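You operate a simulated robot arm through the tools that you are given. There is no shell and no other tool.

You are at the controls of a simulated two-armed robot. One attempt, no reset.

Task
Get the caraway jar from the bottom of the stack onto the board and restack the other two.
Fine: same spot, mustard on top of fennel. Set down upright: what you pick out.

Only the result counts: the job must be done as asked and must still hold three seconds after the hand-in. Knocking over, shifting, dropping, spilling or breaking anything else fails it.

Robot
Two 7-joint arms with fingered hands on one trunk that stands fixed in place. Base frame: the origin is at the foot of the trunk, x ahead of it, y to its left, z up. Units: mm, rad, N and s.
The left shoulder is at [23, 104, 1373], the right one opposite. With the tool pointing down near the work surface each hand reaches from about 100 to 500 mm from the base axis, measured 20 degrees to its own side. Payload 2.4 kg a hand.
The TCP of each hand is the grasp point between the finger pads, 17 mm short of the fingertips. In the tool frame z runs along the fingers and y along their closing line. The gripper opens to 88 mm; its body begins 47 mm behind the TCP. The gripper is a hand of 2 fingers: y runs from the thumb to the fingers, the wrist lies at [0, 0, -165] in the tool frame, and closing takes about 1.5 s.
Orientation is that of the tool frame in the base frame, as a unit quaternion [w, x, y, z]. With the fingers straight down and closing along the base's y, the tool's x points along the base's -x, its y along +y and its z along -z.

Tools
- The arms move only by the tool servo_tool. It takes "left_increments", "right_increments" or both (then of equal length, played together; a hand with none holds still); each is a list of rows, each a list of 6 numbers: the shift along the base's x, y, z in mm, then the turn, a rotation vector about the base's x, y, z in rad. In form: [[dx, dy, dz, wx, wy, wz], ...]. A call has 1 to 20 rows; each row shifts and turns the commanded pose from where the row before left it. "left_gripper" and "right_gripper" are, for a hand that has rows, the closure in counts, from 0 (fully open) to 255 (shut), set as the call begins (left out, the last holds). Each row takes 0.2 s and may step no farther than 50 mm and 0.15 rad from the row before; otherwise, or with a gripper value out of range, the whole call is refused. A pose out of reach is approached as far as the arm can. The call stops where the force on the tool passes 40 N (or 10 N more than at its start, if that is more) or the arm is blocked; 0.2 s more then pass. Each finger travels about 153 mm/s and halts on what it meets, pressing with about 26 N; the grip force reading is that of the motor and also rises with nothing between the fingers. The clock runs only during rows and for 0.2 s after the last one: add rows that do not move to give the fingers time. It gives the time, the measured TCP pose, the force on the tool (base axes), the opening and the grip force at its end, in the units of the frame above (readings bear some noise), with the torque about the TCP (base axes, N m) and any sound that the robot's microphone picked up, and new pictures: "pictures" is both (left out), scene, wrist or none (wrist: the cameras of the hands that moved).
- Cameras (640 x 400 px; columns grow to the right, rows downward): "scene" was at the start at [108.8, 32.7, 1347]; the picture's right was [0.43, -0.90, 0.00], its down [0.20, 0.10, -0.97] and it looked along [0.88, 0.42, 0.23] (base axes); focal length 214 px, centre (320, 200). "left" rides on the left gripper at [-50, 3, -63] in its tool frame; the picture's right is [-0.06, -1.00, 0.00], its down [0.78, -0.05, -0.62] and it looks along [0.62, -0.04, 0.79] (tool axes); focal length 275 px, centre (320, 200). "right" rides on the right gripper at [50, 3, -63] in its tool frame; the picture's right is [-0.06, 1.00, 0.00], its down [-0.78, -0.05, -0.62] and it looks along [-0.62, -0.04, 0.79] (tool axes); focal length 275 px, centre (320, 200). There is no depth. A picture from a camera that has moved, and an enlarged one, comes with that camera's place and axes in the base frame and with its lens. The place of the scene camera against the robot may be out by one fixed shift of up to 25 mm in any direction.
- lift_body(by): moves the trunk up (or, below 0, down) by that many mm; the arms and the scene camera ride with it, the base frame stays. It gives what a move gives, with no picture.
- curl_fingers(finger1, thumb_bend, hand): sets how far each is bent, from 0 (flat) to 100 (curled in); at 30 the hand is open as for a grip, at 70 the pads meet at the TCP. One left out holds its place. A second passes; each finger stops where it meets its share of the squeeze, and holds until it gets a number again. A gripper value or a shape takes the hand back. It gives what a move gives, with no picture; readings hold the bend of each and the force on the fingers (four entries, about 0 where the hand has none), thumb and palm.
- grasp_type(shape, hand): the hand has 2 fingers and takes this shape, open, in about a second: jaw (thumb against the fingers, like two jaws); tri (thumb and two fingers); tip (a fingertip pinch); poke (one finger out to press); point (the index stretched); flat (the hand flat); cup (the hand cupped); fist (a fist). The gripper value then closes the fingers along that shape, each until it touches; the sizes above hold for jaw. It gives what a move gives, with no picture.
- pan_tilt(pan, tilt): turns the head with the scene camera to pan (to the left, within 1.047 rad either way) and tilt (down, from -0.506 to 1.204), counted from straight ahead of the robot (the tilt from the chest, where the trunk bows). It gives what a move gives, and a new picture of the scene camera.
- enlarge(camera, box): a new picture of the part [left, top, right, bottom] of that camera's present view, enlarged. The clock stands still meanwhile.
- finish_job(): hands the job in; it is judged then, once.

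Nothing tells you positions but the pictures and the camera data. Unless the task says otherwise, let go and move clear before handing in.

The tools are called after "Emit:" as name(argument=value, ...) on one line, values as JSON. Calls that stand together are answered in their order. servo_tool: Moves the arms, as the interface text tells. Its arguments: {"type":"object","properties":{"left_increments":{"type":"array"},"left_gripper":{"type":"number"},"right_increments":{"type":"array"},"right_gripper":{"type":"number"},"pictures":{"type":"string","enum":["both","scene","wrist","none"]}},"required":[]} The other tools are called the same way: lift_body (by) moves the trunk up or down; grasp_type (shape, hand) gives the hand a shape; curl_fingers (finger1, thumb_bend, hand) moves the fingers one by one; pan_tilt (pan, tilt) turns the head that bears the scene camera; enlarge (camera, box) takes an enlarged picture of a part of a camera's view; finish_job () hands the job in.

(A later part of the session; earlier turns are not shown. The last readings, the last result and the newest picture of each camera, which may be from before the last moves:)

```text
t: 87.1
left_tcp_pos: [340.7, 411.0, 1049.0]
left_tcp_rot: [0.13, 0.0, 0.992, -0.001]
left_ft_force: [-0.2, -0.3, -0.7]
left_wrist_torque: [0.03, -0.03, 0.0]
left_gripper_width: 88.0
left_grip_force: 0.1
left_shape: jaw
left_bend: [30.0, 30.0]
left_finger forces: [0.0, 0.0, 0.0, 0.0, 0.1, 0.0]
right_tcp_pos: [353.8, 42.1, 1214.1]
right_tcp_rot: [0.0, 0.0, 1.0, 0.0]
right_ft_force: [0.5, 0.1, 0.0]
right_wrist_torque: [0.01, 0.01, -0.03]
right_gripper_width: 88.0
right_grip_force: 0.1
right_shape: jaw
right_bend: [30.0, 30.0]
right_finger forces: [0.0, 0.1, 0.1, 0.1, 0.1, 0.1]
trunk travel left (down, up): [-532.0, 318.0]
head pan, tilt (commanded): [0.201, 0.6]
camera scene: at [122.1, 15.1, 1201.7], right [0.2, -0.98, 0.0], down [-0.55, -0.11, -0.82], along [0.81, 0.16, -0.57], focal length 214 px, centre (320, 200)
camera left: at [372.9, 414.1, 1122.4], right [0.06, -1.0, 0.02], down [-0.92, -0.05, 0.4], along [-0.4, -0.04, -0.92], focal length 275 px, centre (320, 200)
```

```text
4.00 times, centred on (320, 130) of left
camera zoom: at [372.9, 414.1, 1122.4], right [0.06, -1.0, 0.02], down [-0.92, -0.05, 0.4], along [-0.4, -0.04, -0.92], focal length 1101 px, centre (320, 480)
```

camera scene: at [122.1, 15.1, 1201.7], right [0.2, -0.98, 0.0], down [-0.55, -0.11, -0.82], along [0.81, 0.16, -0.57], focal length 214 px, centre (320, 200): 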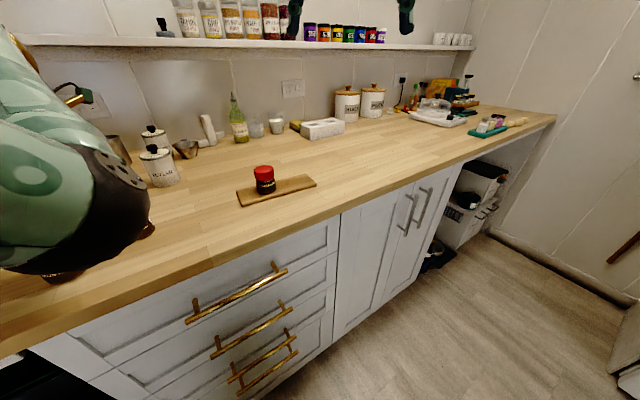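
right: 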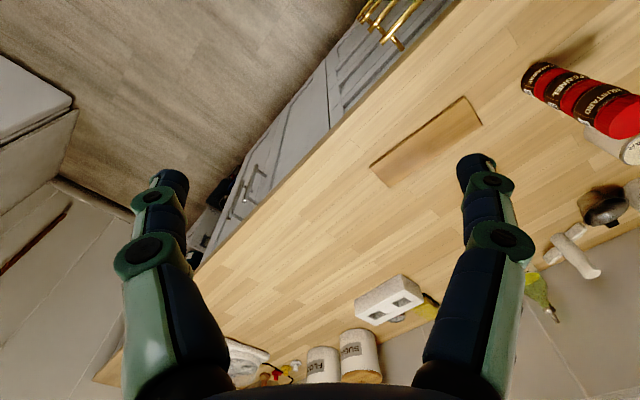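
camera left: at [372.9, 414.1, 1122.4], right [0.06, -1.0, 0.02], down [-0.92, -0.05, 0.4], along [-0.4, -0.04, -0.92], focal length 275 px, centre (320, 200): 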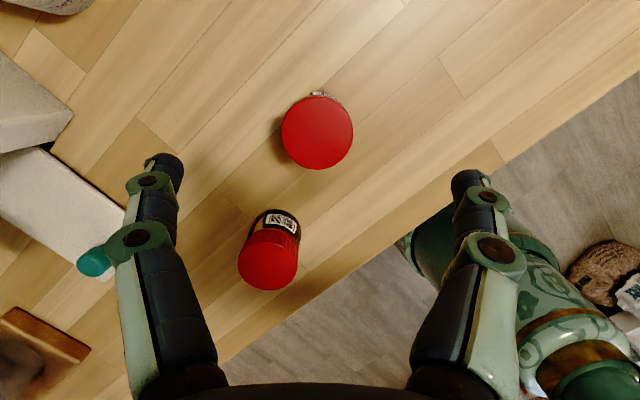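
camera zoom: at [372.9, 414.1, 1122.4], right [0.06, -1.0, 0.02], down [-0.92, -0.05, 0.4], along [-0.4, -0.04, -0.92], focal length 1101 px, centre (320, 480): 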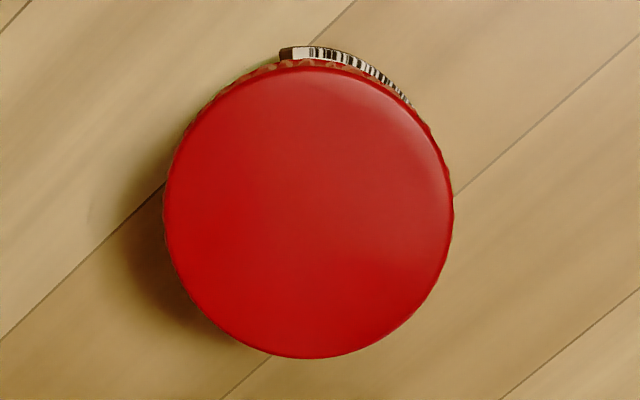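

Fennel is where I left it and aligned. Descending and gripping.

Emit:
servo_tool(left_increments=[[0, 0, -8, 0, 0, 0], [0, 0, -12, 0, 0, 0], [0, 0, -12, 0, 0, 0], [0, 0, -12, 0, 0, 0], [0, 0, -12, 0, 0, 0], [0, 0, -12, 0, 0, 0], [0, 0, -12, 0, 0, 0], [0, 0, -12, 0, 0, 0], [0, 0, -8, 0, 0, 0], [0, 0, -5, 0, 0, 0], [0, 0, 0, 0, 0, 0], [0, 0, 0, 0, 0, 0]], pictures="wrist")

Emit:
servo_tool(left_increments=[[0, 0, 0, 0, 0, 0], [0, 0, 0, 0, 0, 0], [0, 0, 0, 0, 0, 0]], left_gripper=110, pictures="none")

Emit:
servo_tool(left_increments=[[0, 0, 0, 0, 0, 0], [0, 0, 0, 0, 0, 0], [0, 0, 0, 0, 0, 0]], left_gripper=255, pictures="wrist")

```text
t: 89.7
left_tcp_pos: [341.0, 410.2, 944.0]
left_tcp_rot: [0.13, -0.001, 0.992, -0.001]
left_ft_force: [0.6, 0.2, -0.2]
left_wrist_torque: [-0.01, 0.01, 0.0]
left_gripper_width: 87.9
left_grip_force: 0.0
left_shape: jaw
left_bend: [30.0, 30.0]
left_finger forces: [0.0, 0.0, 0.1, 0.0, 0.1, 0.0]
right_tcp_pos: [354.3, 43.2, 1213.3]
right_tcp_rot: [0.0, -0.001, 1.0, 0.001]
right_ft_force: [0.3, 0.6, -0.6]
right_wrist_torque: [-0.03, 0.0, -0.01]
right_gripper_width: 88.2
right_grip_force: 0.2
right_shape: jaw
right_bend: [30.0, 30.0]
right_finger forces: [0.0, 0.1, 0.0, 0.1, 0.0, 0.1]
trunk travel left (down, up): [-532.0, 318.0]
head pan, tilt (commanded): [0.201, 0.6]
camera left: at [373.2, 413.7, 1017.0], right [0.06, -1.0, 0.02], down [-0.92, -0.05, 0.4], along [-0.39, -0.04, -0.92], focal length 275 px, centre (320, 200)
```

left: 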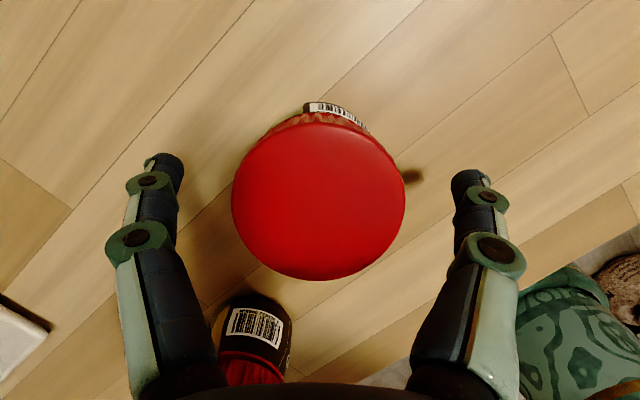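

```text
t: 90.5
left_tcp_pos: [340.5, 410.2, 943.7]
left_tcp_rot: [0.129, -0.001, 0.992, 0.0]
left_ft_force: [0.3, -0.4, -0.9]
left_wrist_torque: [0.0, 0.04, 0.0]
left_gripper_width: 50.5
left_grip_force: 0.1
left_shape: jaw
left_bend: [72.0, 70.0]
left_finger forces: [0.1, 0.1, 0.0, 0.1, 0.1, 0.0]
right_tcp_pos: [353.0, 43.4, 1214.4]
right_tcp_rot: [0.0, 0.0, 1.0, 0.001]
right_ft_force: [0.3, 1.0, 0.3]
right_wrist_torque: [0.02, -0.02, -0.02]
right_gripper_width: 88.3
right_grip_force: 0.1
right_shape: jaw
right_bend: [30.0, 30.0]
right_finger forces: [0.1, 0.1, 0.0, 0.1, 0.0, 0.0]
trunk travel left (down, up): [-532.0, 318.0]
head pan, tilt (commanded): [0.201, 0.6]
```

```text
t: 91.3
left_tcp_pos: [342.0, 409.3, 943.5]
left_tcp_rot: [0.13, 0.0, 0.992, 0.001]
left_ft_force: [0.0, -0.5, 0.1]
left_wrist_torque: [0.01, 0.0, 0.0]
left_gripper_width: 37.3
left_grip_force: 25.5
left_shape: jaw
left_bend: [73.0, 70.0]
left_finger forces: [23.5, 0.0, 0.0, 0.0, 23.6, 0.0]
right_tcp_pos: [355.3, 42.6, 1214.0]
right_tcp_rot: [0.0, 0.0, 1.0, 0.001]
right_ft_force: [0.3, -0.2, 0.0]
right_wrist_torque: [0.02, -0.01, -0.03]
right_gripper_width: 88.0
right_grip_force: 0.0
right_shape: jaw
right_bend: [30.0, 30.0]
right_finger forces: [0.0, 0.0, 0.1, 0.0, 0.0, 0.1]
trunk travel left (down, up): [-532.0, 318.0]
head pan, tilt (commanded): [0.201, 0.6]
camera left: at [373.2, 413.7, 1017.0], right [0.06, -1.0, 0.02], down [-0.92, -0.05, 0.4], along [-0.39, -0.04, -0.92], focal length 275 px, centre (320, 200)
```

left: 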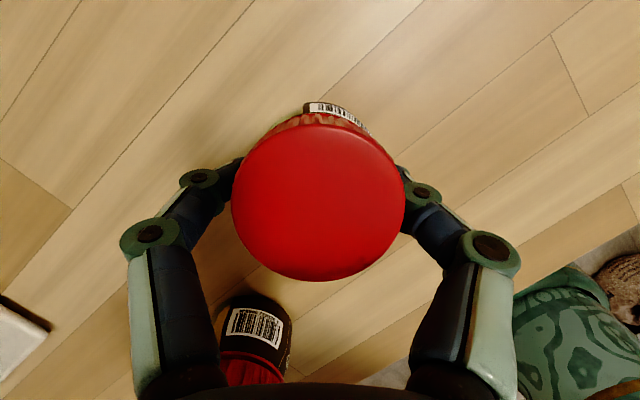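

Gripped squarely. Lifting and carrying the fennel back to the original stack spot.

Emit:
servo_tool(left_increments=[[0, 0, 3, 0, 0, 0], [0, 0, 6, 0, 0, 0], [0, 0, 9, 0, 0, 0], [0, 0, 12, 0, 0, 0], [0, 0, 12, 0, 0, 0], [4.8, -2.9, 3, 0, 0, 0], [9, -4, 0, 0, 0, 0], [9, -4, 0, 0, 0, 0], [9, -4, 0, 0, 0, 0], [9, -4, 0, 0, 0, 0], [9, -4, 0, 0, 0, 0], [9, -4, 0, 0, 0, 0], [9, -4, 0, 0, 0, 0], [9, -4, 0, 0, 0, 0], [9, -4, 0, 0, 0, 0], [6, -3, 0, 0, 0, 0], [3, -1, 0, 0, 0, 0], [0, 0, 0, 0, 0, 0], [0, 0, 0, 0, 0, 0]], pictures="both")

```text
t: 95.3
left_tcp_pos: [437.1, 368.0, 989.9]
left_tcp_rot: [0.13, 0.0, 0.992, -0.001]
left_ft_force: [-0.1, 0.6, -1.2]
left_wrist_torque: [0.0, 0.01, 0.04]
left_gripper_width: 37.3
left_grip_force: 25.7
left_shape: jaw
left_bend: [73.0, 70.0]
left_finger forces: [23.6, 0.0, 0.0, 0.0, 23.6, 0.0]
right_tcp_pos: [354.5, 42.6, 1214.4]
right_tcp_rot: [0.0, 0.0, 1.0, 0.001]
right_ft_force: [-0.6, 0.3, 0.0]
right_wrist_torque: [-0.01, 0.0, 0.04]
right_gripper_width: 88.0
right_grip_force: 0.0
right_shape: jaw
right_bend: [30.0, 30.0]
right_finger forces: [0.1, 0.0, 0.1, 0.0, 0.0, 0.0]
trunk travel left (down, up): [-532.0, 318.0]
head pan, tilt (commanded): [0.201, 0.6]
camera scene: at [122.1, 15.1, 1201.7], right [0.2, -0.98, 0.0], down [-0.55, -0.11, -0.82], along [0.81, 0.16, -0.57], focal length 214 px, centre (320, 200)
camera left: at [468.2, 371.3, 1062.2], right [0.06, -1.0, 0.02], down [-0.92, -0.05, 0.4], along [-0.39, -0.04, -0.92], focal length 275 px, centre (320, 200)
```

scene: 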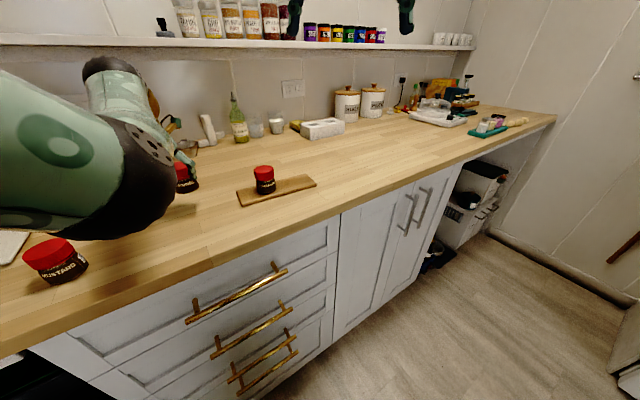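
left: 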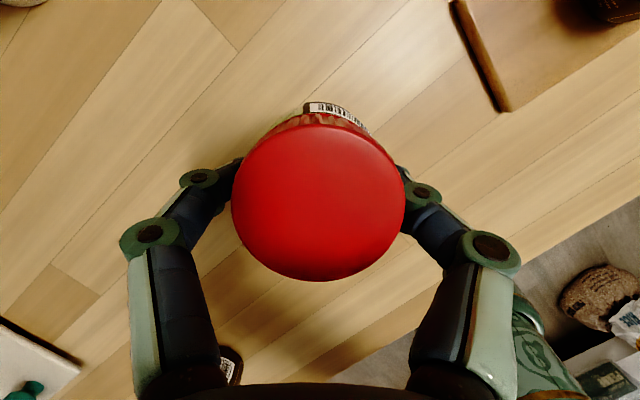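

Positioned over the original spot within 0.5 mm. Lowering.

Emit:
servo_tool(left_increments=[[-0.2, -0.4, -5, 0, 0, 0], [0, 0, -9, 0, 0, 0], [0, 0, -10, 0, 0, 0], [0, 0, -9, 0, 0, 0], [0, 0, -5, 0, 0, 0], [0, 0, -3, 0, 0, 0], [0, 0, -2, 0, 0, 0]], pictures="none")

Emit:
servo_tool(left_increments=[[0, 0, -1.5, 0, 0, 0], [0, 0, -1, 0, 0, 0]], pictures="wrist")

```text
t: 96.9
left_tcp_pos: [436.7, 367.1, 945.1]
left_tcp_rot: [0.13, 0.0, 0.992, 0.0]
left_ft_force: [-0.5, 0.1, -0.5]
left_wrist_torque: [0.02, 0.0, -0.01]
left_gripper_width: 37.6
left_grip_force: 26.2
left_shape: jaw
left_bend: [73.0, 70.0]
left_finger forces: [23.6, 0.0, 0.0, 0.0, 23.5, 0.1]
right_tcp_pos: [354.5, 41.7, 1213.4]
right_tcp_rot: [0.0, 0.0, 1.0, 0.001]
right_ft_force: [0.3, -0.6, 0.3]
right_wrist_torque: [0.03, 0.0, 0.0]
right_gripper_width: 87.9
right_grip_force: 0.1
right_shape: jaw
right_bend: [30.0, 30.0]
right_finger forces: [0.1, 0.1, 0.1, 0.0, 0.0, 0.0]
trunk travel left (down, up): [-532.0, 318.0]
head pan, tilt (commanded): [0.201, 0.6]
```

```text
t: 97.5
left_tcp_pos: [436.0, 367.6, 943.3]
left_tcp_rot: [0.13, 0.0, 0.992, 0.0]
left_ft_force: [0.0, 0.4, 1.2]
left_wrist_torque: [-0.04, 0.01, -0.02]
left_gripper_width: 37.5
left_grip_force: 26.1
left_shape: jaw
left_bend: [73.0, 70.0]
left_finger forces: [23.8, 0.1, 0.1, 0.1, 23.7, 0.1]
right_tcp_pos: [353.7, 42.2, 1213.1]
right_tcp_rot: [0.0, 0.0, 1.0, -0.001]
right_ft_force: [-0.1, 0.2, -0.1]
right_wrist_torque: [0.01, -0.01, 0.01]
right_gripper_width: 87.7
right_grip_force: 0.0
right_shape: jaw
right_bend: [30.0, 30.0]
right_finger forces: [0.1, 0.0, 0.0, 0.0, 0.0, 0.0]
trunk travel left (down, up): [-532.0, 318.0]
head pan, tilt (commanded): [0.201, 0.6]
camera left: at [467.3, 370.2, 1016.7], right [0.06, -1.0, 0.02], down [-0.92, -0.05, 0.4], along [-0.39, -0.04, -0.92], focal length 275 px, centre (320, 200)
```

left: 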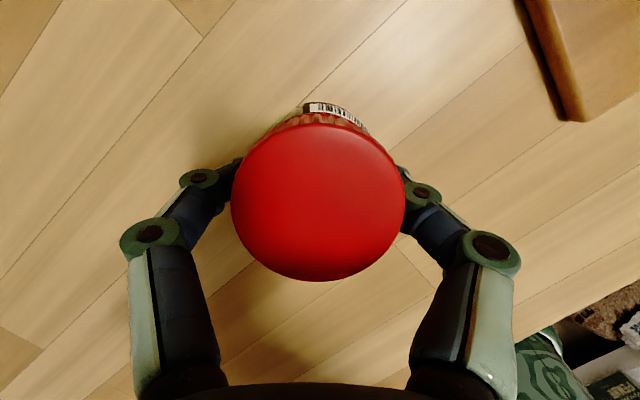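

Just touching, and the view matches the original (board corner at the same pixel). Releasing the fennel.

Emit:
servo_tool(left_increments=[[0, 0, -0.5, 0, 0, 0], [0, 0, 0, 0, 0, 0]], pictures="none")

Emit:
servo_tool(left_increments=[[0, 0, 0, 0, 0, 0]], left_gripper=142, pictures="none")

Emit:
servo_tool(left_increments=[[0, 0, 0, 0, 0, 0], [0, 0, 0, 0, 0, 0]], left_gripper=115, pictures="none")

Emit:
servo_tool(left_increments=[[0, 0, 0, 0, 0, 0], [0, 0, 0, 0, 0, 0], [0, 0, 5, 0, 0, 0], [0, 0, 8, 0, 0, 0], [0, 0, 10, 0, 0, 0], [0, 0, 10, 0, 0, 0]], left_gripper=50, pictures="both")

```text
t: 98.1
left_tcp_pos: [435.6, 365.4, 943.0]
left_tcp_rot: [0.13, 0.0, 0.992, 0.0]
left_ft_force: [0.3, -0.7, 3.3]
left_wrist_torque: [0.0, 0.01, -0.01]
left_gripper_width: 37.1
left_grip_force: 26.2
left_shape: jaw
left_bend: [73.0, 70.0]
left_finger forces: [24.1, 0.1, 0.0, 0.0, 24.3, 0.0]
right_tcp_pos: [354.6, 42.2, 1215.0]
right_tcp_rot: [0.001, 0.0, 1.0, 0.001]
right_ft_force: [-0.4, 0.3, 0.0]
right_wrist_torque: [0.01, -0.01, -0.02]
right_gripper_width: 87.8
right_grip_force: 0.3
right_shape: jaw
right_bend: [30.0, 30.0]
right_finger forces: [0.0, 0.0, 0.0, 0.0, 0.0, 0.0]
trunk travel left (down, up): [-532.0, 318.0]
head pan, tilt (commanded): [0.201, 0.6]
```

```text
t: 98.5
left_tcp_pos: [435.8, 366.4, 942.0]
left_tcp_rot: [0.129, 0.0, 0.992, 0.0]
left_ft_force: [-0.5, 0.1, -0.6]
left_wrist_torque: [-0.02, 0.01, -0.03]
left_gripper_width: 41.3
left_grip_force: 2.7
left_shape: jaw
left_bend: [73.0, 70.0]
left_finger forces: [2.3, 0.1, 0.0, 0.0, 2.2, 0.0]
right_tcp_pos: [355.2, 42.9, 1213.2]
right_tcp_rot: [0.0, 0.0, 1.0, 0.0]
right_ft_force: [1.0, -0.1, -1.0]
right_wrist_torque: [0.01, -0.01, 0.01]
right_gripper_width: 88.2
right_grip_force: 0.0
right_shape: jaw
right_bend: [30.0, 30.0]
right_finger forces: [0.0, 0.0, 0.1, 0.0, 0.1, 0.0]
trunk travel left (down, up): [-532.0, 318.0]
head pan, tilt (commanded): [0.201, 0.6]
```

```text
t: 99.1
left_tcp_pos: [434.8, 367.8, 943.1]
left_tcp_rot: [0.13, 0.0, 0.992, 0.0]
left_ft_force: [-0.2, -1.1, 0.1]
left_wrist_torque: [0.01, 0.0, 0.02]
left_gripper_width: 48.0
left_grip_force: 0.1
left_shape: jaw
left_bend: [72.0, 70.0]
left_finger forces: [0.0, 0.0, 0.0, 0.0, 0.0, 0.0]
right_tcp_pos: [354.4, 42.1, 1214.0]
right_tcp_rot: [0.0, 0.0, 1.0, 0.0]
right_ft_force: [-0.3, 0.3, -0.4]
right_wrist_torque: [0.0, 0.0, -0.01]
right_gripper_width: 87.6
right_grip_force: 0.0
right_shape: jaw
right_bend: [30.0, 30.0]
right_finger forces: [0.1, 0.0, 0.1, 0.0, 0.0, 0.0]
trunk travel left (down, up): [-532.0, 318.0]
head pan, tilt (commanded): [0.201, 0.6]
```

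```text
t: 100.5
left_tcp_pos: [435.7, 366.8, 974.8]
left_tcp_rot: [0.13, 0.0, 0.991, 0.0]
left_ft_force: [0.0, -0.5, -0.3]
left_wrist_torque: [0.02, 0.0, -0.02]
left_gripper_width: 70.7
left_grip_force: 0.1
left_shape: jaw
left_bend: [59.0, 55.0]
left_finger forces: [0.0, 0.0, 0.0, 0.0, 0.0, 0.0]
right_tcp_pos: [354.6, 42.3, 1213.3]
right_tcp_rot: [0.0, 0.0, 1.0, 0.0]
right_ft_force: [-0.1, -0.6, -0.3]
right_wrist_torque: [0.05, 0.0, -0.01]
right_gripper_width: 88.0
right_grip_force: 0.1
right_shape: jaw
right_bend: [30.0, 30.0]
right_finger forces: [0.1, 0.1, 0.0, 0.0, 0.1, 0.0]
trunk travel left (down, up): [-532.0, 318.0]
head pan, tilt (commanded): [0.201, 0.6]
camera scene: at [122.1, 15.1, 1201.7], right [0.2, -0.98, 0.0], down [-0.55, -0.11, -0.82], along [0.81, 0.16, -0.57], focal length 214 px, centre (320, 200)
camera left: at [467.4, 370.1, 1048.9], right [0.06, -1.0, 0.02], down [-0.92, -0.05, 0.4], along [-0.39, -0.04, -0.92], focal length 275 px, centre (320, 200)
```

scene: 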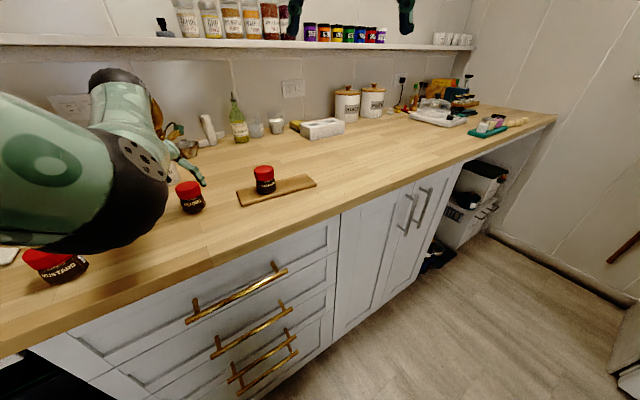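
left: 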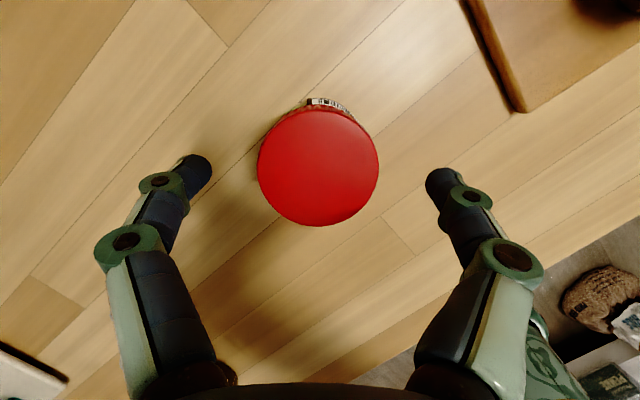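

Fennel stands at the original spot. Rising to measure it, then on to the mustard.

Emit:
servo_tool(left_increments=[[0, 0, 15, 0, 0, 0], [0, 0, 20, 0, 0, 0], [0, 0, 20, 0, 0, 0], [0, 0, 18, 0, 0, 0], [0, 0, 0, 0, 0, 0], [0, 0, 0, 0, 0, 0]], left_gripper=0, pictures="wrist")

Emit:
enlarge(camera="left", box=[240, 80, 400, 180])

```text
t: 101.9
left_tcp_pos: [435.4, 366.1, 1049.0]
left_tcp_rot: [0.13, 0.0, 0.992, 0.0]
left_ft_force: [0.8, 0.2, 0.2]
left_wrist_torque: [-0.02, 0.0, 0.02]
left_gripper_width: 87.9
left_grip_force: 0.1
left_shape: jaw
left_bend: [30.0, 30.0]
left_finger forces: [0.1, 0.1, 0.0, 0.0, 0.0, 0.0]
right_tcp_pos: [354.5, 42.0, 1213.5]
right_tcp_rot: [0.001, 0.001, 1.0, 0.0]
right_ft_force: [0.1, 0.4, -0.5]
right_wrist_torque: [0.01, -0.04, 0.02]
right_gripper_width: 87.6
right_grip_force: 0.0
right_shape: jaw
right_bend: [30.0, 30.0]
right_finger forces: [0.0, 0.0, 0.0, 0.0, 0.0, 0.0]
trunk travel left (down, up): [-532.0, 318.0]
head pan, tilt (commanded): [0.201, 0.6]
camera left: at [467.4, 370.5, 1122.0], right [0.06, -1.0, 0.02], down [-0.92, -0.05, 0.4], along [-0.39, -0.04, -0.92], focal length 275 px, centre (320, 200)
```

left: 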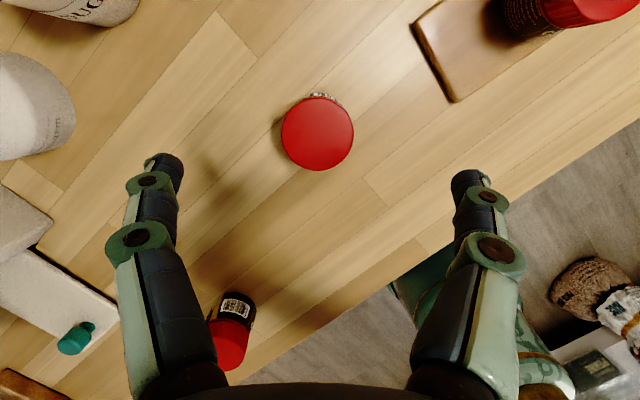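

```text
4.00 times, centred on (320, 130) of left
camera zoom: at [467.4, 370.5, 1122.0], right [0.06, -1.0, 0.02], down [-0.92, -0.05, 0.4], along [-0.39, -0.04, -0.92], focal length 1101 px, centre (320, 480)
```

zoom: 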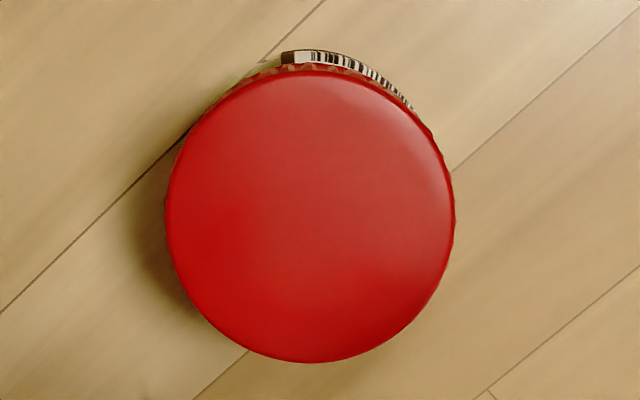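

Fennel sits within ~1 mm of the original axis, at (438.6, 367.4). Moving toward the mustard at (248, 446).

Emit:
servo_tool(left_increments=[[-6, 2.5, 0, 0, 0, 0], [-12, 5, 0, 0, 0, 0], [-12, 5, 0, 0, 0, 0], [-12, 5, 0, 0, 0, 0], [-12, 5, 0, 0, 0, 0], [-12, 5, 0, 0, 0, 0], [-12, 5, 0, 0, 0, 0], [-12, 5, 0, 0, 0, 0], [-12, 5, 0, 0, 0, 0], [-12, 5, 0, 0, 0, 0], [-12, 5, 0, 0, 0, 0], [-12, 5, 0, 0, 0, 0], [-12, 5, 0, 0, 0, 0], [-12, 5, 0, 0, 0, 0], [-10, 4, 0, 0, 0, 0], [0, 0, 0, 0, 0, 0], [0, 0, 0, 0, 0, 0]], pictures="both")

```text
t: 105.5
left_tcp_pos: [264.0, 439.1, 1049.6]
left_tcp_rot: [0.13, 0.0, 0.992, 0.0]
left_ft_force: [-0.5, -0.1, 0.0]
left_wrist_torque: [0.03, 0.0, 0.04]
left_gripper_width: 88.1
left_grip_force: 0.0
left_shape: jaw
left_bend: [30.0, 30.0]
left_finger forces: [0.1, 0.0, 0.1, 0.0, 0.0, 0.0]
right_tcp_pos: [354.8, 41.8, 1213.6]
right_tcp_rot: [-0.001, 0.001, 1.0, 0.001]
right_ft_force: [-0.4, 0.3, -0.3]
right_wrist_torque: [0.02, 0.02, 0.0]
right_gripper_width: 87.8
right_grip_force: 0.1
right_shape: jaw
right_bend: [30.0, 30.0]
right_finger forces: [0.0, 0.0, 0.0, 0.1, 0.0, 0.0]
trunk travel left (down, up): [-532.0, 318.0]
head pan, tilt (commanded): [0.201, 0.6]
camera scene: at [122.1, 15.1, 1201.7], right [0.2, -0.98, 0.0], down [-0.55, -0.11, -0.82], along [0.81, 0.16, -0.57], focal length 214 px, centre (320, 200)
camera left: at [296.0, 442.2, 1122.5], right [0.06, -1.0, 0.02], down [-0.92, -0.05, 0.4], along [-0.39, -0.04, -0.92], focal length 275 px, centre (320, 200)
```

scene: 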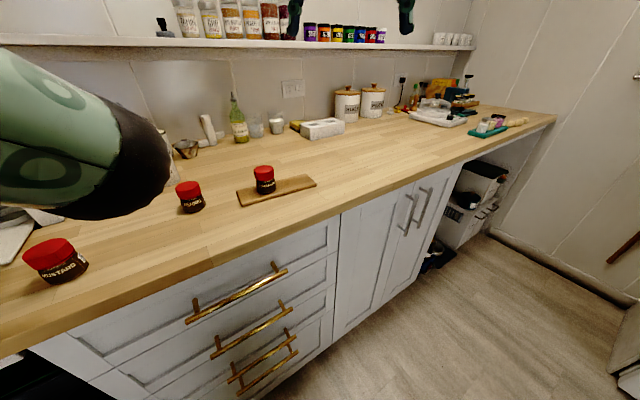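
left: 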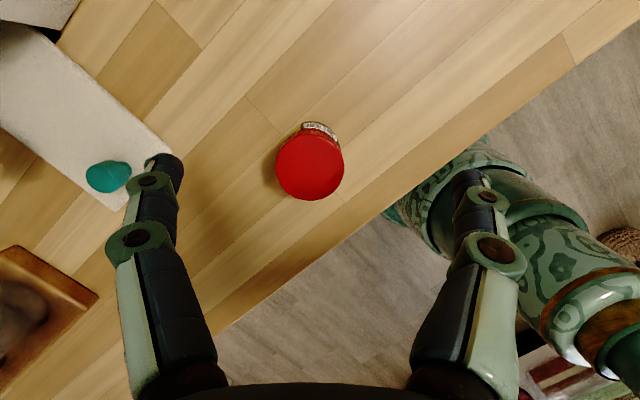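

The mustard measures at (246.9, 442.9). Moving directly above it and re-checking.

Emit:
servo_tool(left_increments=[[-5.5, 1, 0, 0, 0, 0], [-5.5, 1, 0, 0, 0, 0], [-5.5, 1, 0, 0, 0, 0], [-5.2, 0.7, 0, 0, 0, 0], [0, 0, 0, 0, 0, 0], [0, 0, 0, 0, 0, 0]], pictures="both")

Emit:
enlarge(camera="left", box=[240, 80, 400, 180])

```text
t: 106.9
left_tcp_pos: [242.7, 442.4, 1048.7]
left_tcp_rot: [0.129, 0.0, 0.992, 0.001]
left_ft_force: [-0.5, 0.1, 0.1]
left_wrist_torque: [-0.02, -0.03, -0.02]
left_gripper_width: 87.8
left_grip_force: 0.0
left_shape: jaw
left_bend: [30.0, 30.0]
left_finger forces: [0.1, 0.1, 0.0, 0.0, 0.1, 0.0]
right_tcp_pos: [354.3, 42.1, 1214.2]
right_tcp_rot: [0.0, 0.0, 1.0, 0.0]
right_ft_force: [0.4, 0.5, -0.4]
right_wrist_torque: [0.03, 0.0, 0.0]
right_gripper_width: 87.9
right_grip_force: 0.2
right_shape: jaw
right_bend: [30.0, 30.0]
right_finger forces: [0.0, 0.1, 0.0, 0.1, 0.0, 0.0]
trunk travel left (down, up): [-532.0, 318.0]
head pan, tilt (commanded): [0.201, 0.6]
camera scene: at [122.1, 15.1, 1201.7], right [0.2, -0.98, 0.0], down [-0.55, -0.11, -0.82], along [0.81, 0.16, -0.57], focal length 214 px, centre (320, 200)
camera left: at [273.9, 445.7, 1122.1], right [0.06, -1.0, 0.02], down [-0.92, -0.05, 0.4], along [-0.39, -0.04, -0.92], focal length 275 px, centre (320, 200)
```

scene: 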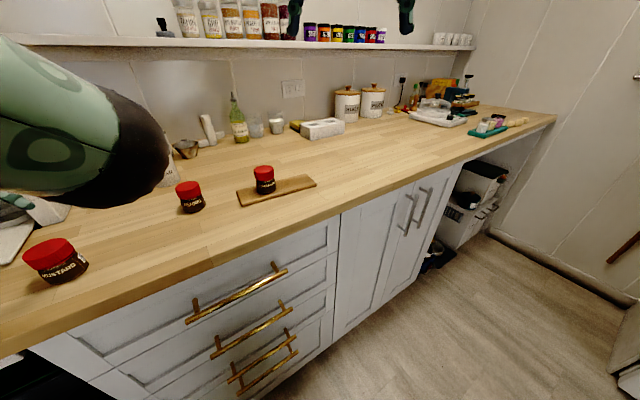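
left: 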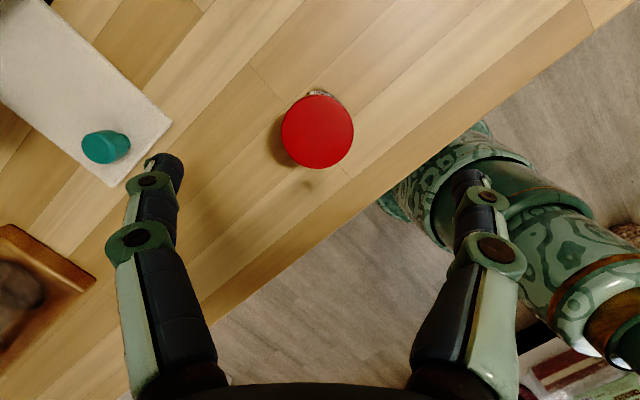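

```text
4.00 times, centred on (320, 130) of left
camera zoom: at [273.9, 445.7, 1122.1], right [0.06, -1.0, 0.02], down [-0.92, -0.05, 0.4], along [-0.39, -0.04, -0.92], focal length 1101 px, centre (320, 480)
```

zoom: 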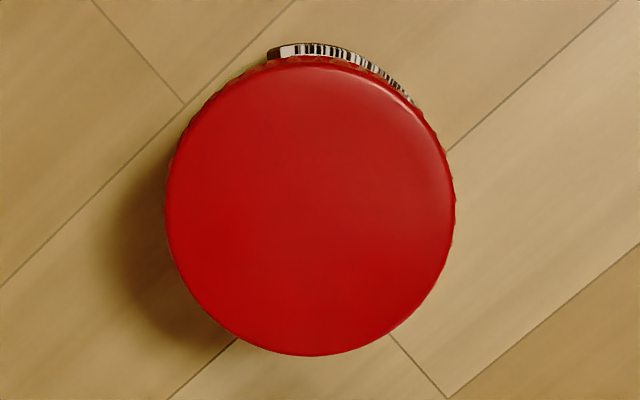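

Centred. Descending and gripping the mustard.

Emit:
servo_tool(left_increments=[[0, 0, -8, 0, 0, 0], [0, 0, -12, 0, 0, 0], [0, 0, -12, 0, 0, 0], [0, 0, -12, 0, 0, 0], [0, 0, -12, 0, 0, 0], [0, 0, -12, 0, 0, 0], [0, 0, -12, 0, 0, 0], [0, 0, -12, 0, 0, 0], [0, 0, -8, 0, 0, 0], [0, 0, -5, 0, 0, 0], [0, 0, 0, 0, 0, 0], [0, 0, 0, 0, 0, 0]], pictures="both")

Emit:
servo_tool(left_increments=[[0, 0, 0, 0, 0, 0], [0, 0, 0, 0, 0, 0], [0, 0, 0, 0, 0, 0]], left_gripper=110, pictures="wrist")

```text
t: 109.5
left_tcp_pos: [241.3, 441.9, 942.5]
left_tcp_rot: [0.129, 0.0, 0.992, -0.001]
left_ft_force: [0.4, 0.6, -0.7]
left_wrist_torque: [0.0, 0.02, 0.01]
left_gripper_width: 88.2
left_grip_force: 0.1
left_shape: jaw
left_bend: [30.0, 30.0]
left_finger forces: [0.1, 0.0, 0.0, 0.1, 0.0, 0.0]
right_tcp_pos: [355.8, 42.8, 1213.9]
right_tcp_rot: [-0.001, 0.0, 1.0, 0.0]
right_ft_force: [0.2, 0.3, -0.2]
right_wrist_torque: [-0.04, -0.01, 0.05]
right_gripper_width: 87.7
right_grip_force: 0.1
right_shape: jaw
right_bend: [30.0, 30.0]
right_finger forces: [0.0, 0.0, 0.0, 0.1, 0.0, 0.1]
trunk travel left (down, up): [-532.0, 318.0]
head pan, tilt (commanded): [0.201, 0.6]
camera scene: at [122.1, 15.1, 1201.7], right [0.2, -0.98, 0.0], down [-0.55, -0.11, -0.82], along [0.81, 0.16, -0.57], focal length 214 px, centre (320, 200)
camera left: at [273.8, 445.6, 1016.9], right [0.06, -1.0, 0.02], down [-0.92, -0.05, 0.4], along [-0.4, -0.04, -0.92], focal length 275 px, centre (320, 200)
```

scene: 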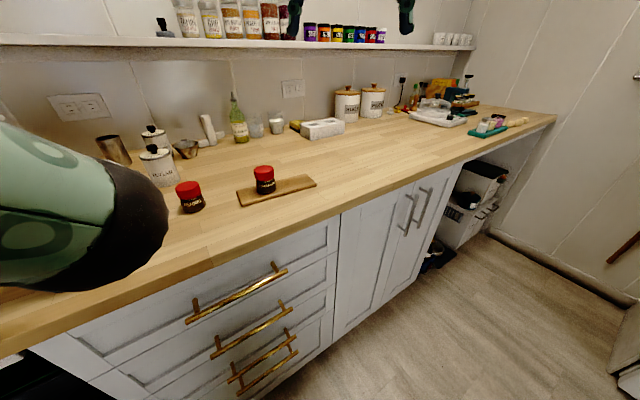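
left: 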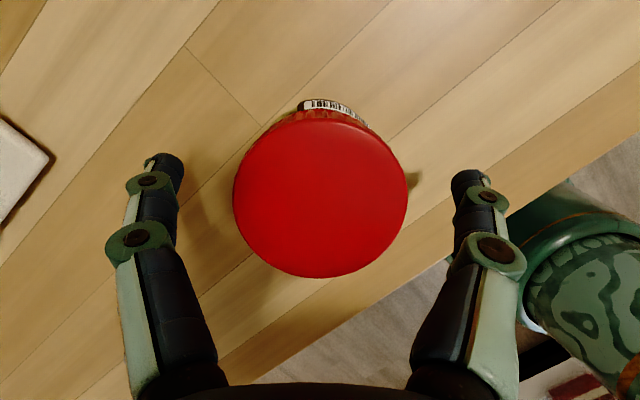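

```text
t: 110.3
left_tcp_pos: [240.9, 442.4, 943.5]
left_tcp_rot: [0.13, -0.001, 0.992, 0.001]
left_ft_force: [-0.2, 0.4, -0.3]
left_wrist_torque: [-0.06, 0.02, 0.03]
left_gripper_width: 50.3
left_grip_force: 0.0
left_shape: jaw
left_bend: [72.0, 70.0]
left_finger forces: [0.1, 0.0, 0.0, 0.0, 0.0, 0.1]
right_tcp_pos: [354.1, 42.1, 1213.9]
right_tcp_rot: [0.001, 0.0, 1.0, 0.0]
right_ft_force: [1.0, -0.2, -0.2]
right_wrist_torque: [0.0, -0.01, -0.02]
right_gripper_width: 87.8
right_grip_force: 0.1
right_shape: jaw
right_bend: [30.0, 30.0]
right_finger forces: [0.1, 0.0, 0.1, 0.1, 0.0, 0.0]
trunk travel left (down, up): [-532.0, 318.0]
head pan, tilt (commanded): [0.201, 0.6]
camera left: at [273.8, 445.6, 1017.0], right [0.06, -1.0, 0.02], down [-0.92, -0.05, 0.4], along [-0.39, -0.04, -0.92], focal length 275 px, centre (320, 200)
```

left: 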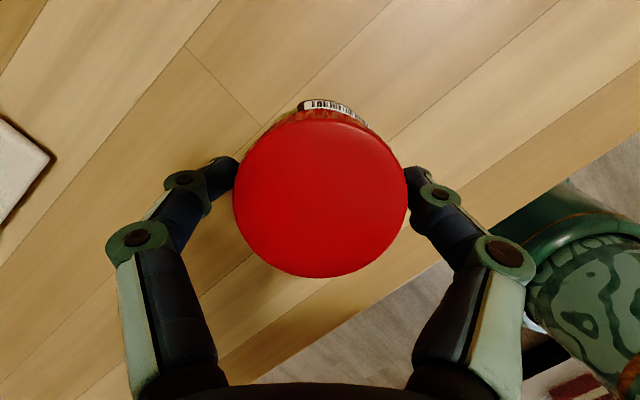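

Evenly straddled. Gripping and lifting.

Emit:
servo_tool(left_increments=[[0, 0, 0, 0, 0, 0], [0, 0, 0, 0, 0, 0], [0, 0, 0, 0, 0, 0]], left_gripper=255, pictures="none")

Emit:
servo_tool(left_increments=[[0, 0, 2, 0, 0, 0], [0, 0, 4, 0, 0, 0], [0, 0, 6, 0, 0, 0], [0, 0, 8, 0, 0, 0], [0, 0, 10, 0, 0, 0], [0, 0, 10, 0, 0, 0], [0, 0, 10, 0, 0, 0], [0, 0, 10, 0, 0, 0], [0, 0, 10, 0, 0, 0], [0, 0, 10, 0, 0, 0], [0, 0, 10, 0, 0, 0], [0, 0, 0, 0, 0, 0], [0, 0, 0, 0, 0, 0]], pictures="both")

Emit:
enlarge(camera="left", box=[200, 80, 440, 300])

```text
t: 111.1
left_tcp_pos: [241.9, 443.4, 942.8]
left_tcp_rot: [0.129, 0.0, 0.992, 0.0]
left_ft_force: [-0.2, 0.3, 0.2]
left_wrist_torque: [-0.03, -0.02, -0.04]
left_gripper_width: 37.4
left_grip_force: 25.7
left_shape: jaw
left_bend: [73.0, 70.0]
left_finger forces: [23.4, 0.0, 0.0, 0.1, 23.4, 0.0]
right_tcp_pos: [354.2, 42.9, 1213.9]
right_tcp_rot: [0.0, 0.0, 1.0, 0.0]
right_ft_force: [-1.0, -0.3, -0.1]
right_wrist_torque: [-0.01, -0.01, -0.03]
right_gripper_width: 88.1
right_grip_force: 0.2
right_shape: jaw
right_bend: [30.0, 30.0]
right_finger forces: [0.0, 0.0, 0.1, 0.0, 0.0, 0.1]
trunk travel left (down, up): [-532.0, 318.0]
head pan, tilt (commanded): [0.201, 0.6]
```

```text
t: 113.9
left_tcp_pos: [242.6, 442.4, 1033.6]
left_tcp_rot: [0.13, 0.0, 0.992, -0.001]
left_ft_force: [-0.1, 0.5, -0.3]
left_wrist_torque: [0.01, 0.01, 0.02]
left_gripper_width: 37.5
left_grip_force: 26.2
left_shape: jaw
left_bend: [73.0, 70.0]
left_finger forces: [23.5, 0.1, 0.0, 0.0, 23.5, 0.0]
right_tcp_pos: [354.8, 42.2, 1214.4]
right_tcp_rot: [0.0, 0.0, 1.0, 0.0]
right_ft_force: [0.1, -0.1, 0.3]
right_wrist_torque: [0.02, -0.02, -0.01]
right_gripper_width: 87.9
right_grip_force: 0.1
right_shape: jaw
right_bend: [30.0, 30.0]
right_finger forces: [0.0, 0.0, 0.1, 0.0, 0.0, 0.0]
trunk travel left (down, up): [-532.0, 318.0]
head pan, tilt (commanded): [0.201, 0.6]
camera scene: at [122.1, 15.1, 1201.7], right [0.2, -0.98, 0.0], down [-0.55, -0.11, -0.82], along [0.81, 0.16, -0.57], focal length 214 px, centre (320, 200)
camera left: at [273.6, 445.5, 1107.1], right [0.06, -1.0, 0.02], down [-0.92, -0.05, 0.4], along [-0.39, -0.04, -0.92], focal length 275 px, centre (320, 200)
```

scene: 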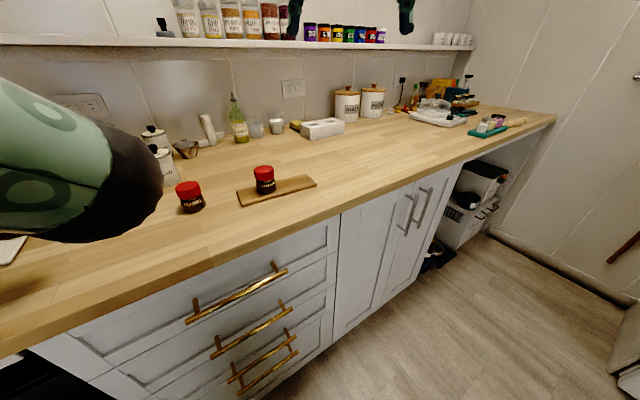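
left: 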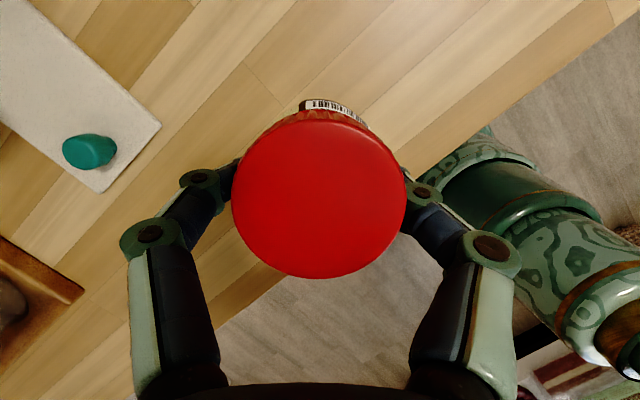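

```text
1.82 times, centred on (320, 190) of left
camera zoom: at [273.6, 445.5, 1107.1], right [0.06, -1.0, 0.02], down [-0.92, -0.05, 0.4], along [-0.39, -0.04, -0.92], focal length 500 px, centre (320, 218)
```

zoom: 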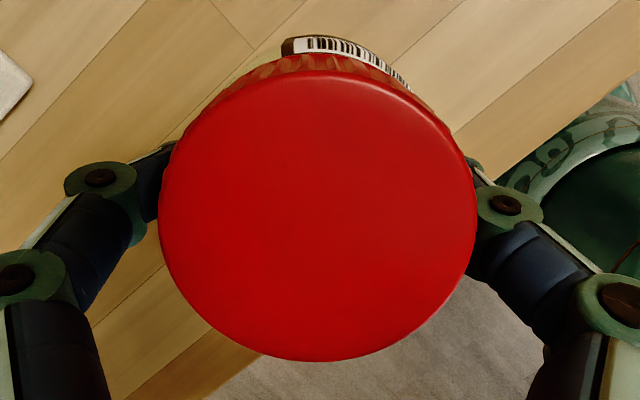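

Mustard is held squarely, as the fennel was. Carrying it over the fennel.

Emit:
servo_tool(left_increments=[[5, -2, 4, 0, 0, 0], [10, -4, 4, 0, 0, 0], [12, -4.7, 4, 0, 0, 0], [12, -4.7, 0, 0, 0, 0], [12, -4.7, 0, 0, 0, 0], [12, -4.7, 0, 0, 0, 0], [12, -4.7, 0, 0, 0, 0], [12, -4.7, 0, 0, 0, 0], [12, -4.7, 0, 0, 0, 0], [12, -4.7, 0, 0, 0, 0], [12, -4.7, 0, 0, 0, 0], [12, -4.7, 0, 0, 0, 0], [12, -4.7, 0, 0, 0, 0], [12, -4.7, 0, 0, 0, 0], [12, -4.6, 0, 0, 0, 0], [11, -4.3, 0, 0, 0, 0], [7.2, -2.5, 0, 0, 0, 0], [4, -1.5, 0, 0, 0, 0], [0, 0, 0, 0, 0, 0], [0, 0, 0, 0, 0, 0]], pictures="both")

```text
t: 118.1
left_tcp_pos: [434.9, 367.9, 1044.4]
left_tcp_rot: [0.13, 0.0, 0.992, 0.0]
left_ft_force: [0.3, -0.7, -0.4]
left_wrist_torque: [-0.04, 0.02, 0.03]
left_gripper_width: 37.6
left_grip_force: 26.0
left_shape: jaw
left_bend: [73.0, 70.0]
left_finger forces: [23.5, 0.0, 0.1, 0.0, 23.5, 0.1]
right_tcp_pos: [354.3, 43.0, 1214.7]
right_tcp_rot: [0.0, 0.0, 1.0, -0.001]
right_ft_force: [-0.6, 0.7, -0.1]
right_wrist_torque: [-0.04, -0.01, 0.02]
right_gripper_width: 88.0
right_grip_force: 0.0
right_shape: jaw
right_bend: [30.0, 30.0]
right_finger forces: [0.0, 0.0, 0.0, 0.0, 0.0, 0.0]
trunk travel left (down, up): [-532.0, 318.0]
head pan, tilt (commanded): [0.201, 0.6]
camera scene: at [122.1, 15.1, 1201.7], right [0.2, -0.98, 0.0], down [-0.55, -0.11, -0.82], along [0.81, 0.16, -0.57], focal length 214 px, centre (320, 200)
camera left: at [467.1, 370.4, 1119.0], right [0.06, -1.0, 0.02], down [-0.92, -0.05, 0.4], along [-0.39, -0.04, -0.92], focal length 275 px, centre (320, 200)
```

scene: 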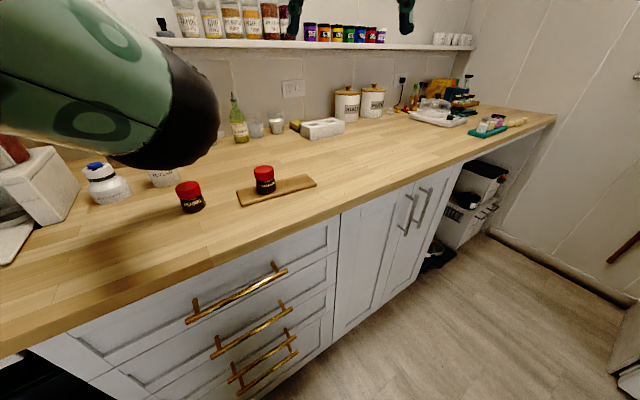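
left: 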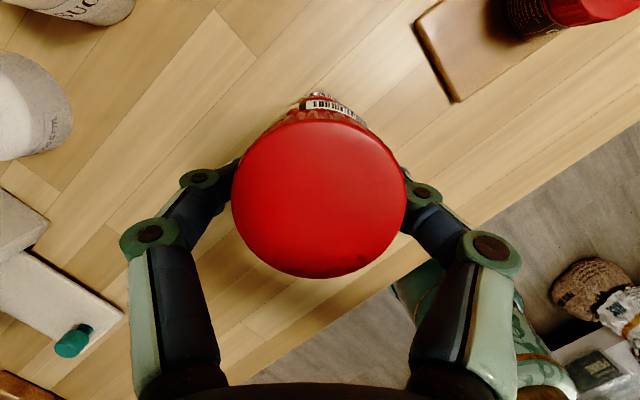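

Aligned over the fennel within 0.5 mm. Lowering toward it.

Emit:
servo_tool(left_increments=[[-0.3, -0.2, -5, 0, 0, 0], [0, 0, -9, 0, 0, 0], [0, 0, -10, 0, 0, 0], [0, 0, -8, 0, 0, 0], [0, 0, -4, 0, 0, 0], [0, 0, -3, 0, 0, 0], [0, 0, -2, 0, 0, 0], [0, 0, 0, 0, 0, 0]], pictures="both")

Emit:
enlarge(camera="scene", box=[130, 130, 330, 250])

```text
t: 119.9
left_tcp_pos: [434.9, 367.6, 1004.4]
left_tcp_rot: [0.13, 0.0, 0.992, 0.0]
left_ft_force: [0.3, -0.4, -0.4]
left_wrist_torque: [0.03, 0.01, -0.01]
left_gripper_width: 37.5
left_grip_force: 26.1
left_shape: jaw
left_bend: [73.0, 70.0]
left_finger forces: [23.5, 0.0, 0.1, 0.0, 23.5, 0.0]
right_tcp_pos: [355.2, 42.4, 1213.2]
right_tcp_rot: [0.0, -0.001, 1.0, 0.0]
right_ft_force: [-0.5, -0.4, 0.2]
right_wrist_torque: [-0.02, -0.01, 0.0]
right_gripper_width: 87.8
right_grip_force: 0.0
right_shape: jaw
right_bend: [30.0, 30.0]
right_finger forces: [0.1, 0.0, 0.0, 0.0, 0.1, 0.1]
trunk travel left (down, up): [-532.0, 318.0]
head pan, tilt (commanded): [0.201, 0.6]
camera scene: at [122.1, 15.1, 1201.7], right [0.2, -0.98, 0.0], down [-0.55, -0.11, -0.82], along [0.81, 0.16, -0.57], focal length 214 px, centre (320, 200)
camera left: at [466.6, 370.2, 1078.1], right [0.06, -1.0, 0.02], down [-0.92, -0.05, 0.4], along [-0.39, -0.04, -0.92], focal length 275 px, centre (320, 200)
```

scene: 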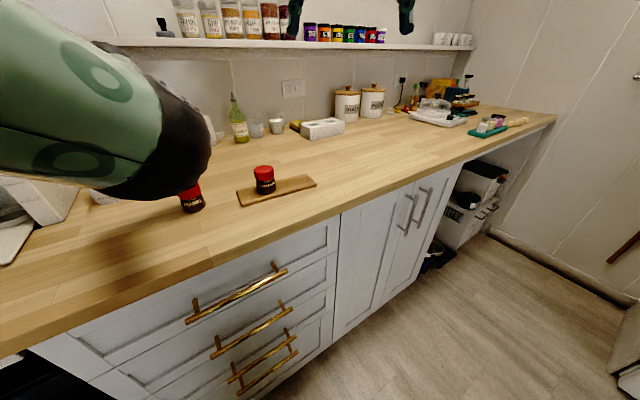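
left: 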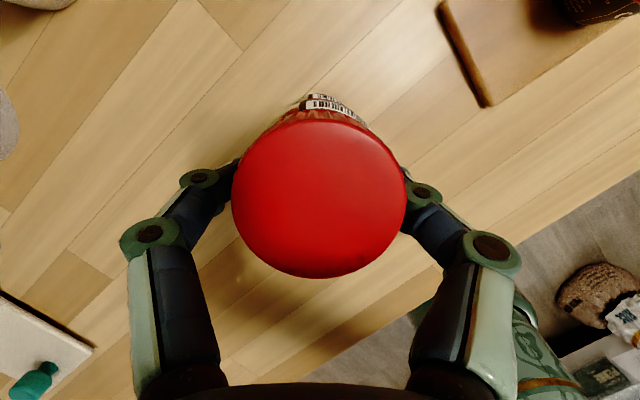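

```text
3.20 times, centred on (230, 190) of scene
camera zoom: at [122.1, 15.1, 1201.7], right [0.2, -0.98, 0.0], down [-0.55, -0.11, -0.82], along [0.81, 0.16, -0.57], focal length 686 px, centre (608, 232)
```

zoom: 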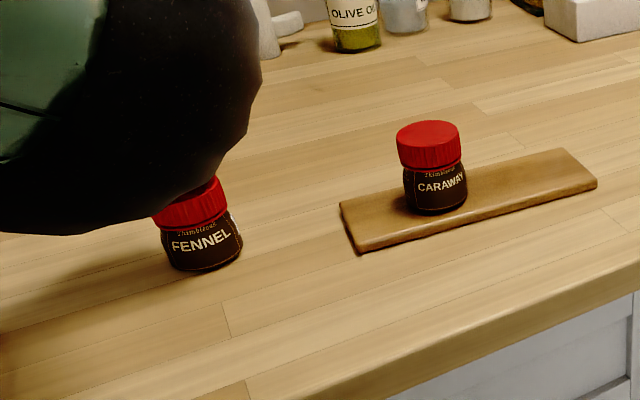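

A few millimetres above the fennel lid, labels lined up. Final small steps down.

Emit:
servo_tool(left_increments=[[0, 0, -2, 0, 0, 0], [0, 0, -1, 0, 0, 0], [0, 0, -1, 0, 0, 0]], pictures="none")

```text
t: 120.7
left_tcp_pos: [434.7, 366.4, 999.8]
left_tcp_rot: [0.13, 0.0, 0.992, 0.0]
left_ft_force: [-0.1, 0.2, 0.5]
left_wrist_torque: [-0.01, 0.02, 0.01]
left_gripper_width: 37.4
left_grip_force: 26.0
left_shape: jaw
left_bend: [73.0, 70.0]
left_finger forces: [23.6, 0.0, 0.0, 0.1, 23.5, 0.1]
right_tcp_pos: [354.3, 43.5, 1214.6]
right_tcp_rot: [0.0, 0.0, 1.0, 0.0]
right_ft_force: [0.1, -1.0, 0.1]
right_wrist_torque: [0.0, -0.02, 0.0]
right_gripper_width: 87.9
right_grip_force: 0.0
right_shape: jaw
right_bend: [30.0, 30.0]
right_finger forces: [0.0, 0.0, 0.0, 0.0, 0.0, 0.1]
trunk travel left (down, up): [-532.0, 318.0]
head pan, tilt (commanded): [0.201, 0.6]
```

Emit:
servo_tool(left_increments=[[0, 0, -0.7, 0, 0, 0], [0, 0, -0.5, 0, 0, 0]], pictures="none")

```text
t: 121.3
left_tcp_pos: [435.1, 367.6, 999.3]
left_tcp_rot: [0.13, 0.0, 0.992, 0.001]
left_ft_force: [-0.2, -0.3, -0.6]
left_wrist_torque: [-0.01, -0.02, 0.05]
left_gripper_width: 37.9
left_grip_force: 25.6
left_shape: jaw
left_bend: [73.0, 70.0]
left_finger forces: [23.7, 0.0, 0.0, 0.0, 23.6, 0.0]
right_tcp_pos: [354.7, 42.3, 1212.6]
right_tcp_rot: [0.001, 0.001, 1.0, 0.0]
right_ft_force: [-0.4, 0.1, -0.1]
right_wrist_torque: [0.02, 0.02, 0.02]
right_gripper_width: 88.0
right_grip_force: 0.1
right_shape: jaw
right_bend: [30.0, 30.0]
right_finger forces: [0.1, 0.0, 0.0, 0.0, 0.0, 0.0]
trunk travel left (down, up): [-532.0, 318.0]
head pan, tilt (commanded): [0.201, 0.6]
```

Emit:
servo_tool(left_increments=[[0, 0, -0.5, 0, 0, 0], [0, 0, -0.5, 0, 0, 0]], pictures="wrist")

```text
t: 121.9
left_tcp_pos: [435.5, 366.9, 998.4]
left_tcp_rot: [0.129, 0.0, 0.992, 0.0]
left_ft_force: [0.0, 0.6, 3.7]
left_wrist_torque: [0.01, 0.02, 0.01]
left_gripper_width: 37.7
left_grip_force: 25.9
left_shape: jaw
left_bend: [73.0, 70.0]
left_finger forces: [24.3, 0.0, 0.0, 0.1, 24.0, 0.0]
right_tcp_pos: [354.9, 42.8, 1215.3]
right_tcp_rot: [0.0, 0.0, 1.0, 0.0]
right_ft_force: [-0.2, 0.3, -0.4]
right_wrist_torque: [0.0, 0.0, 0.01]
right_gripper_width: 87.8
right_grip_force: 0.1
right_shape: jaw
right_bend: [30.0, 30.0]
right_finger forces: [0.1, 0.1, 0.0, 0.1, 0.0, 0.1]
trunk travel left (down, up): [-532.0, 318.0]
head pan, tilt (commanded): [0.201, 0.6]
camera left: at [466.9, 370.2, 1072.2], right [0.06, -1.0, 0.02], down [-0.92, -0.05, 0.4], along [-0.39, -0.04, -0.92], focal length 275 px, centre (320, 200)
```

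left: 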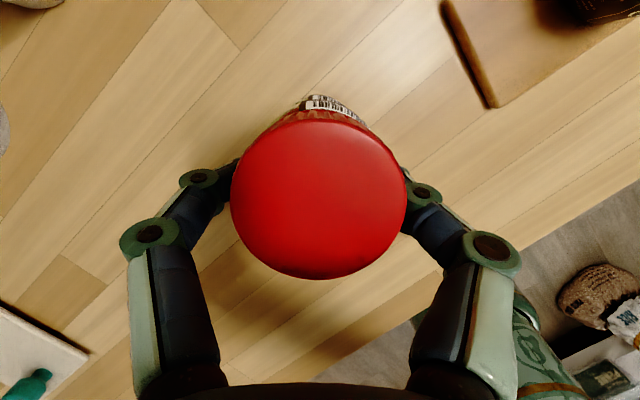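

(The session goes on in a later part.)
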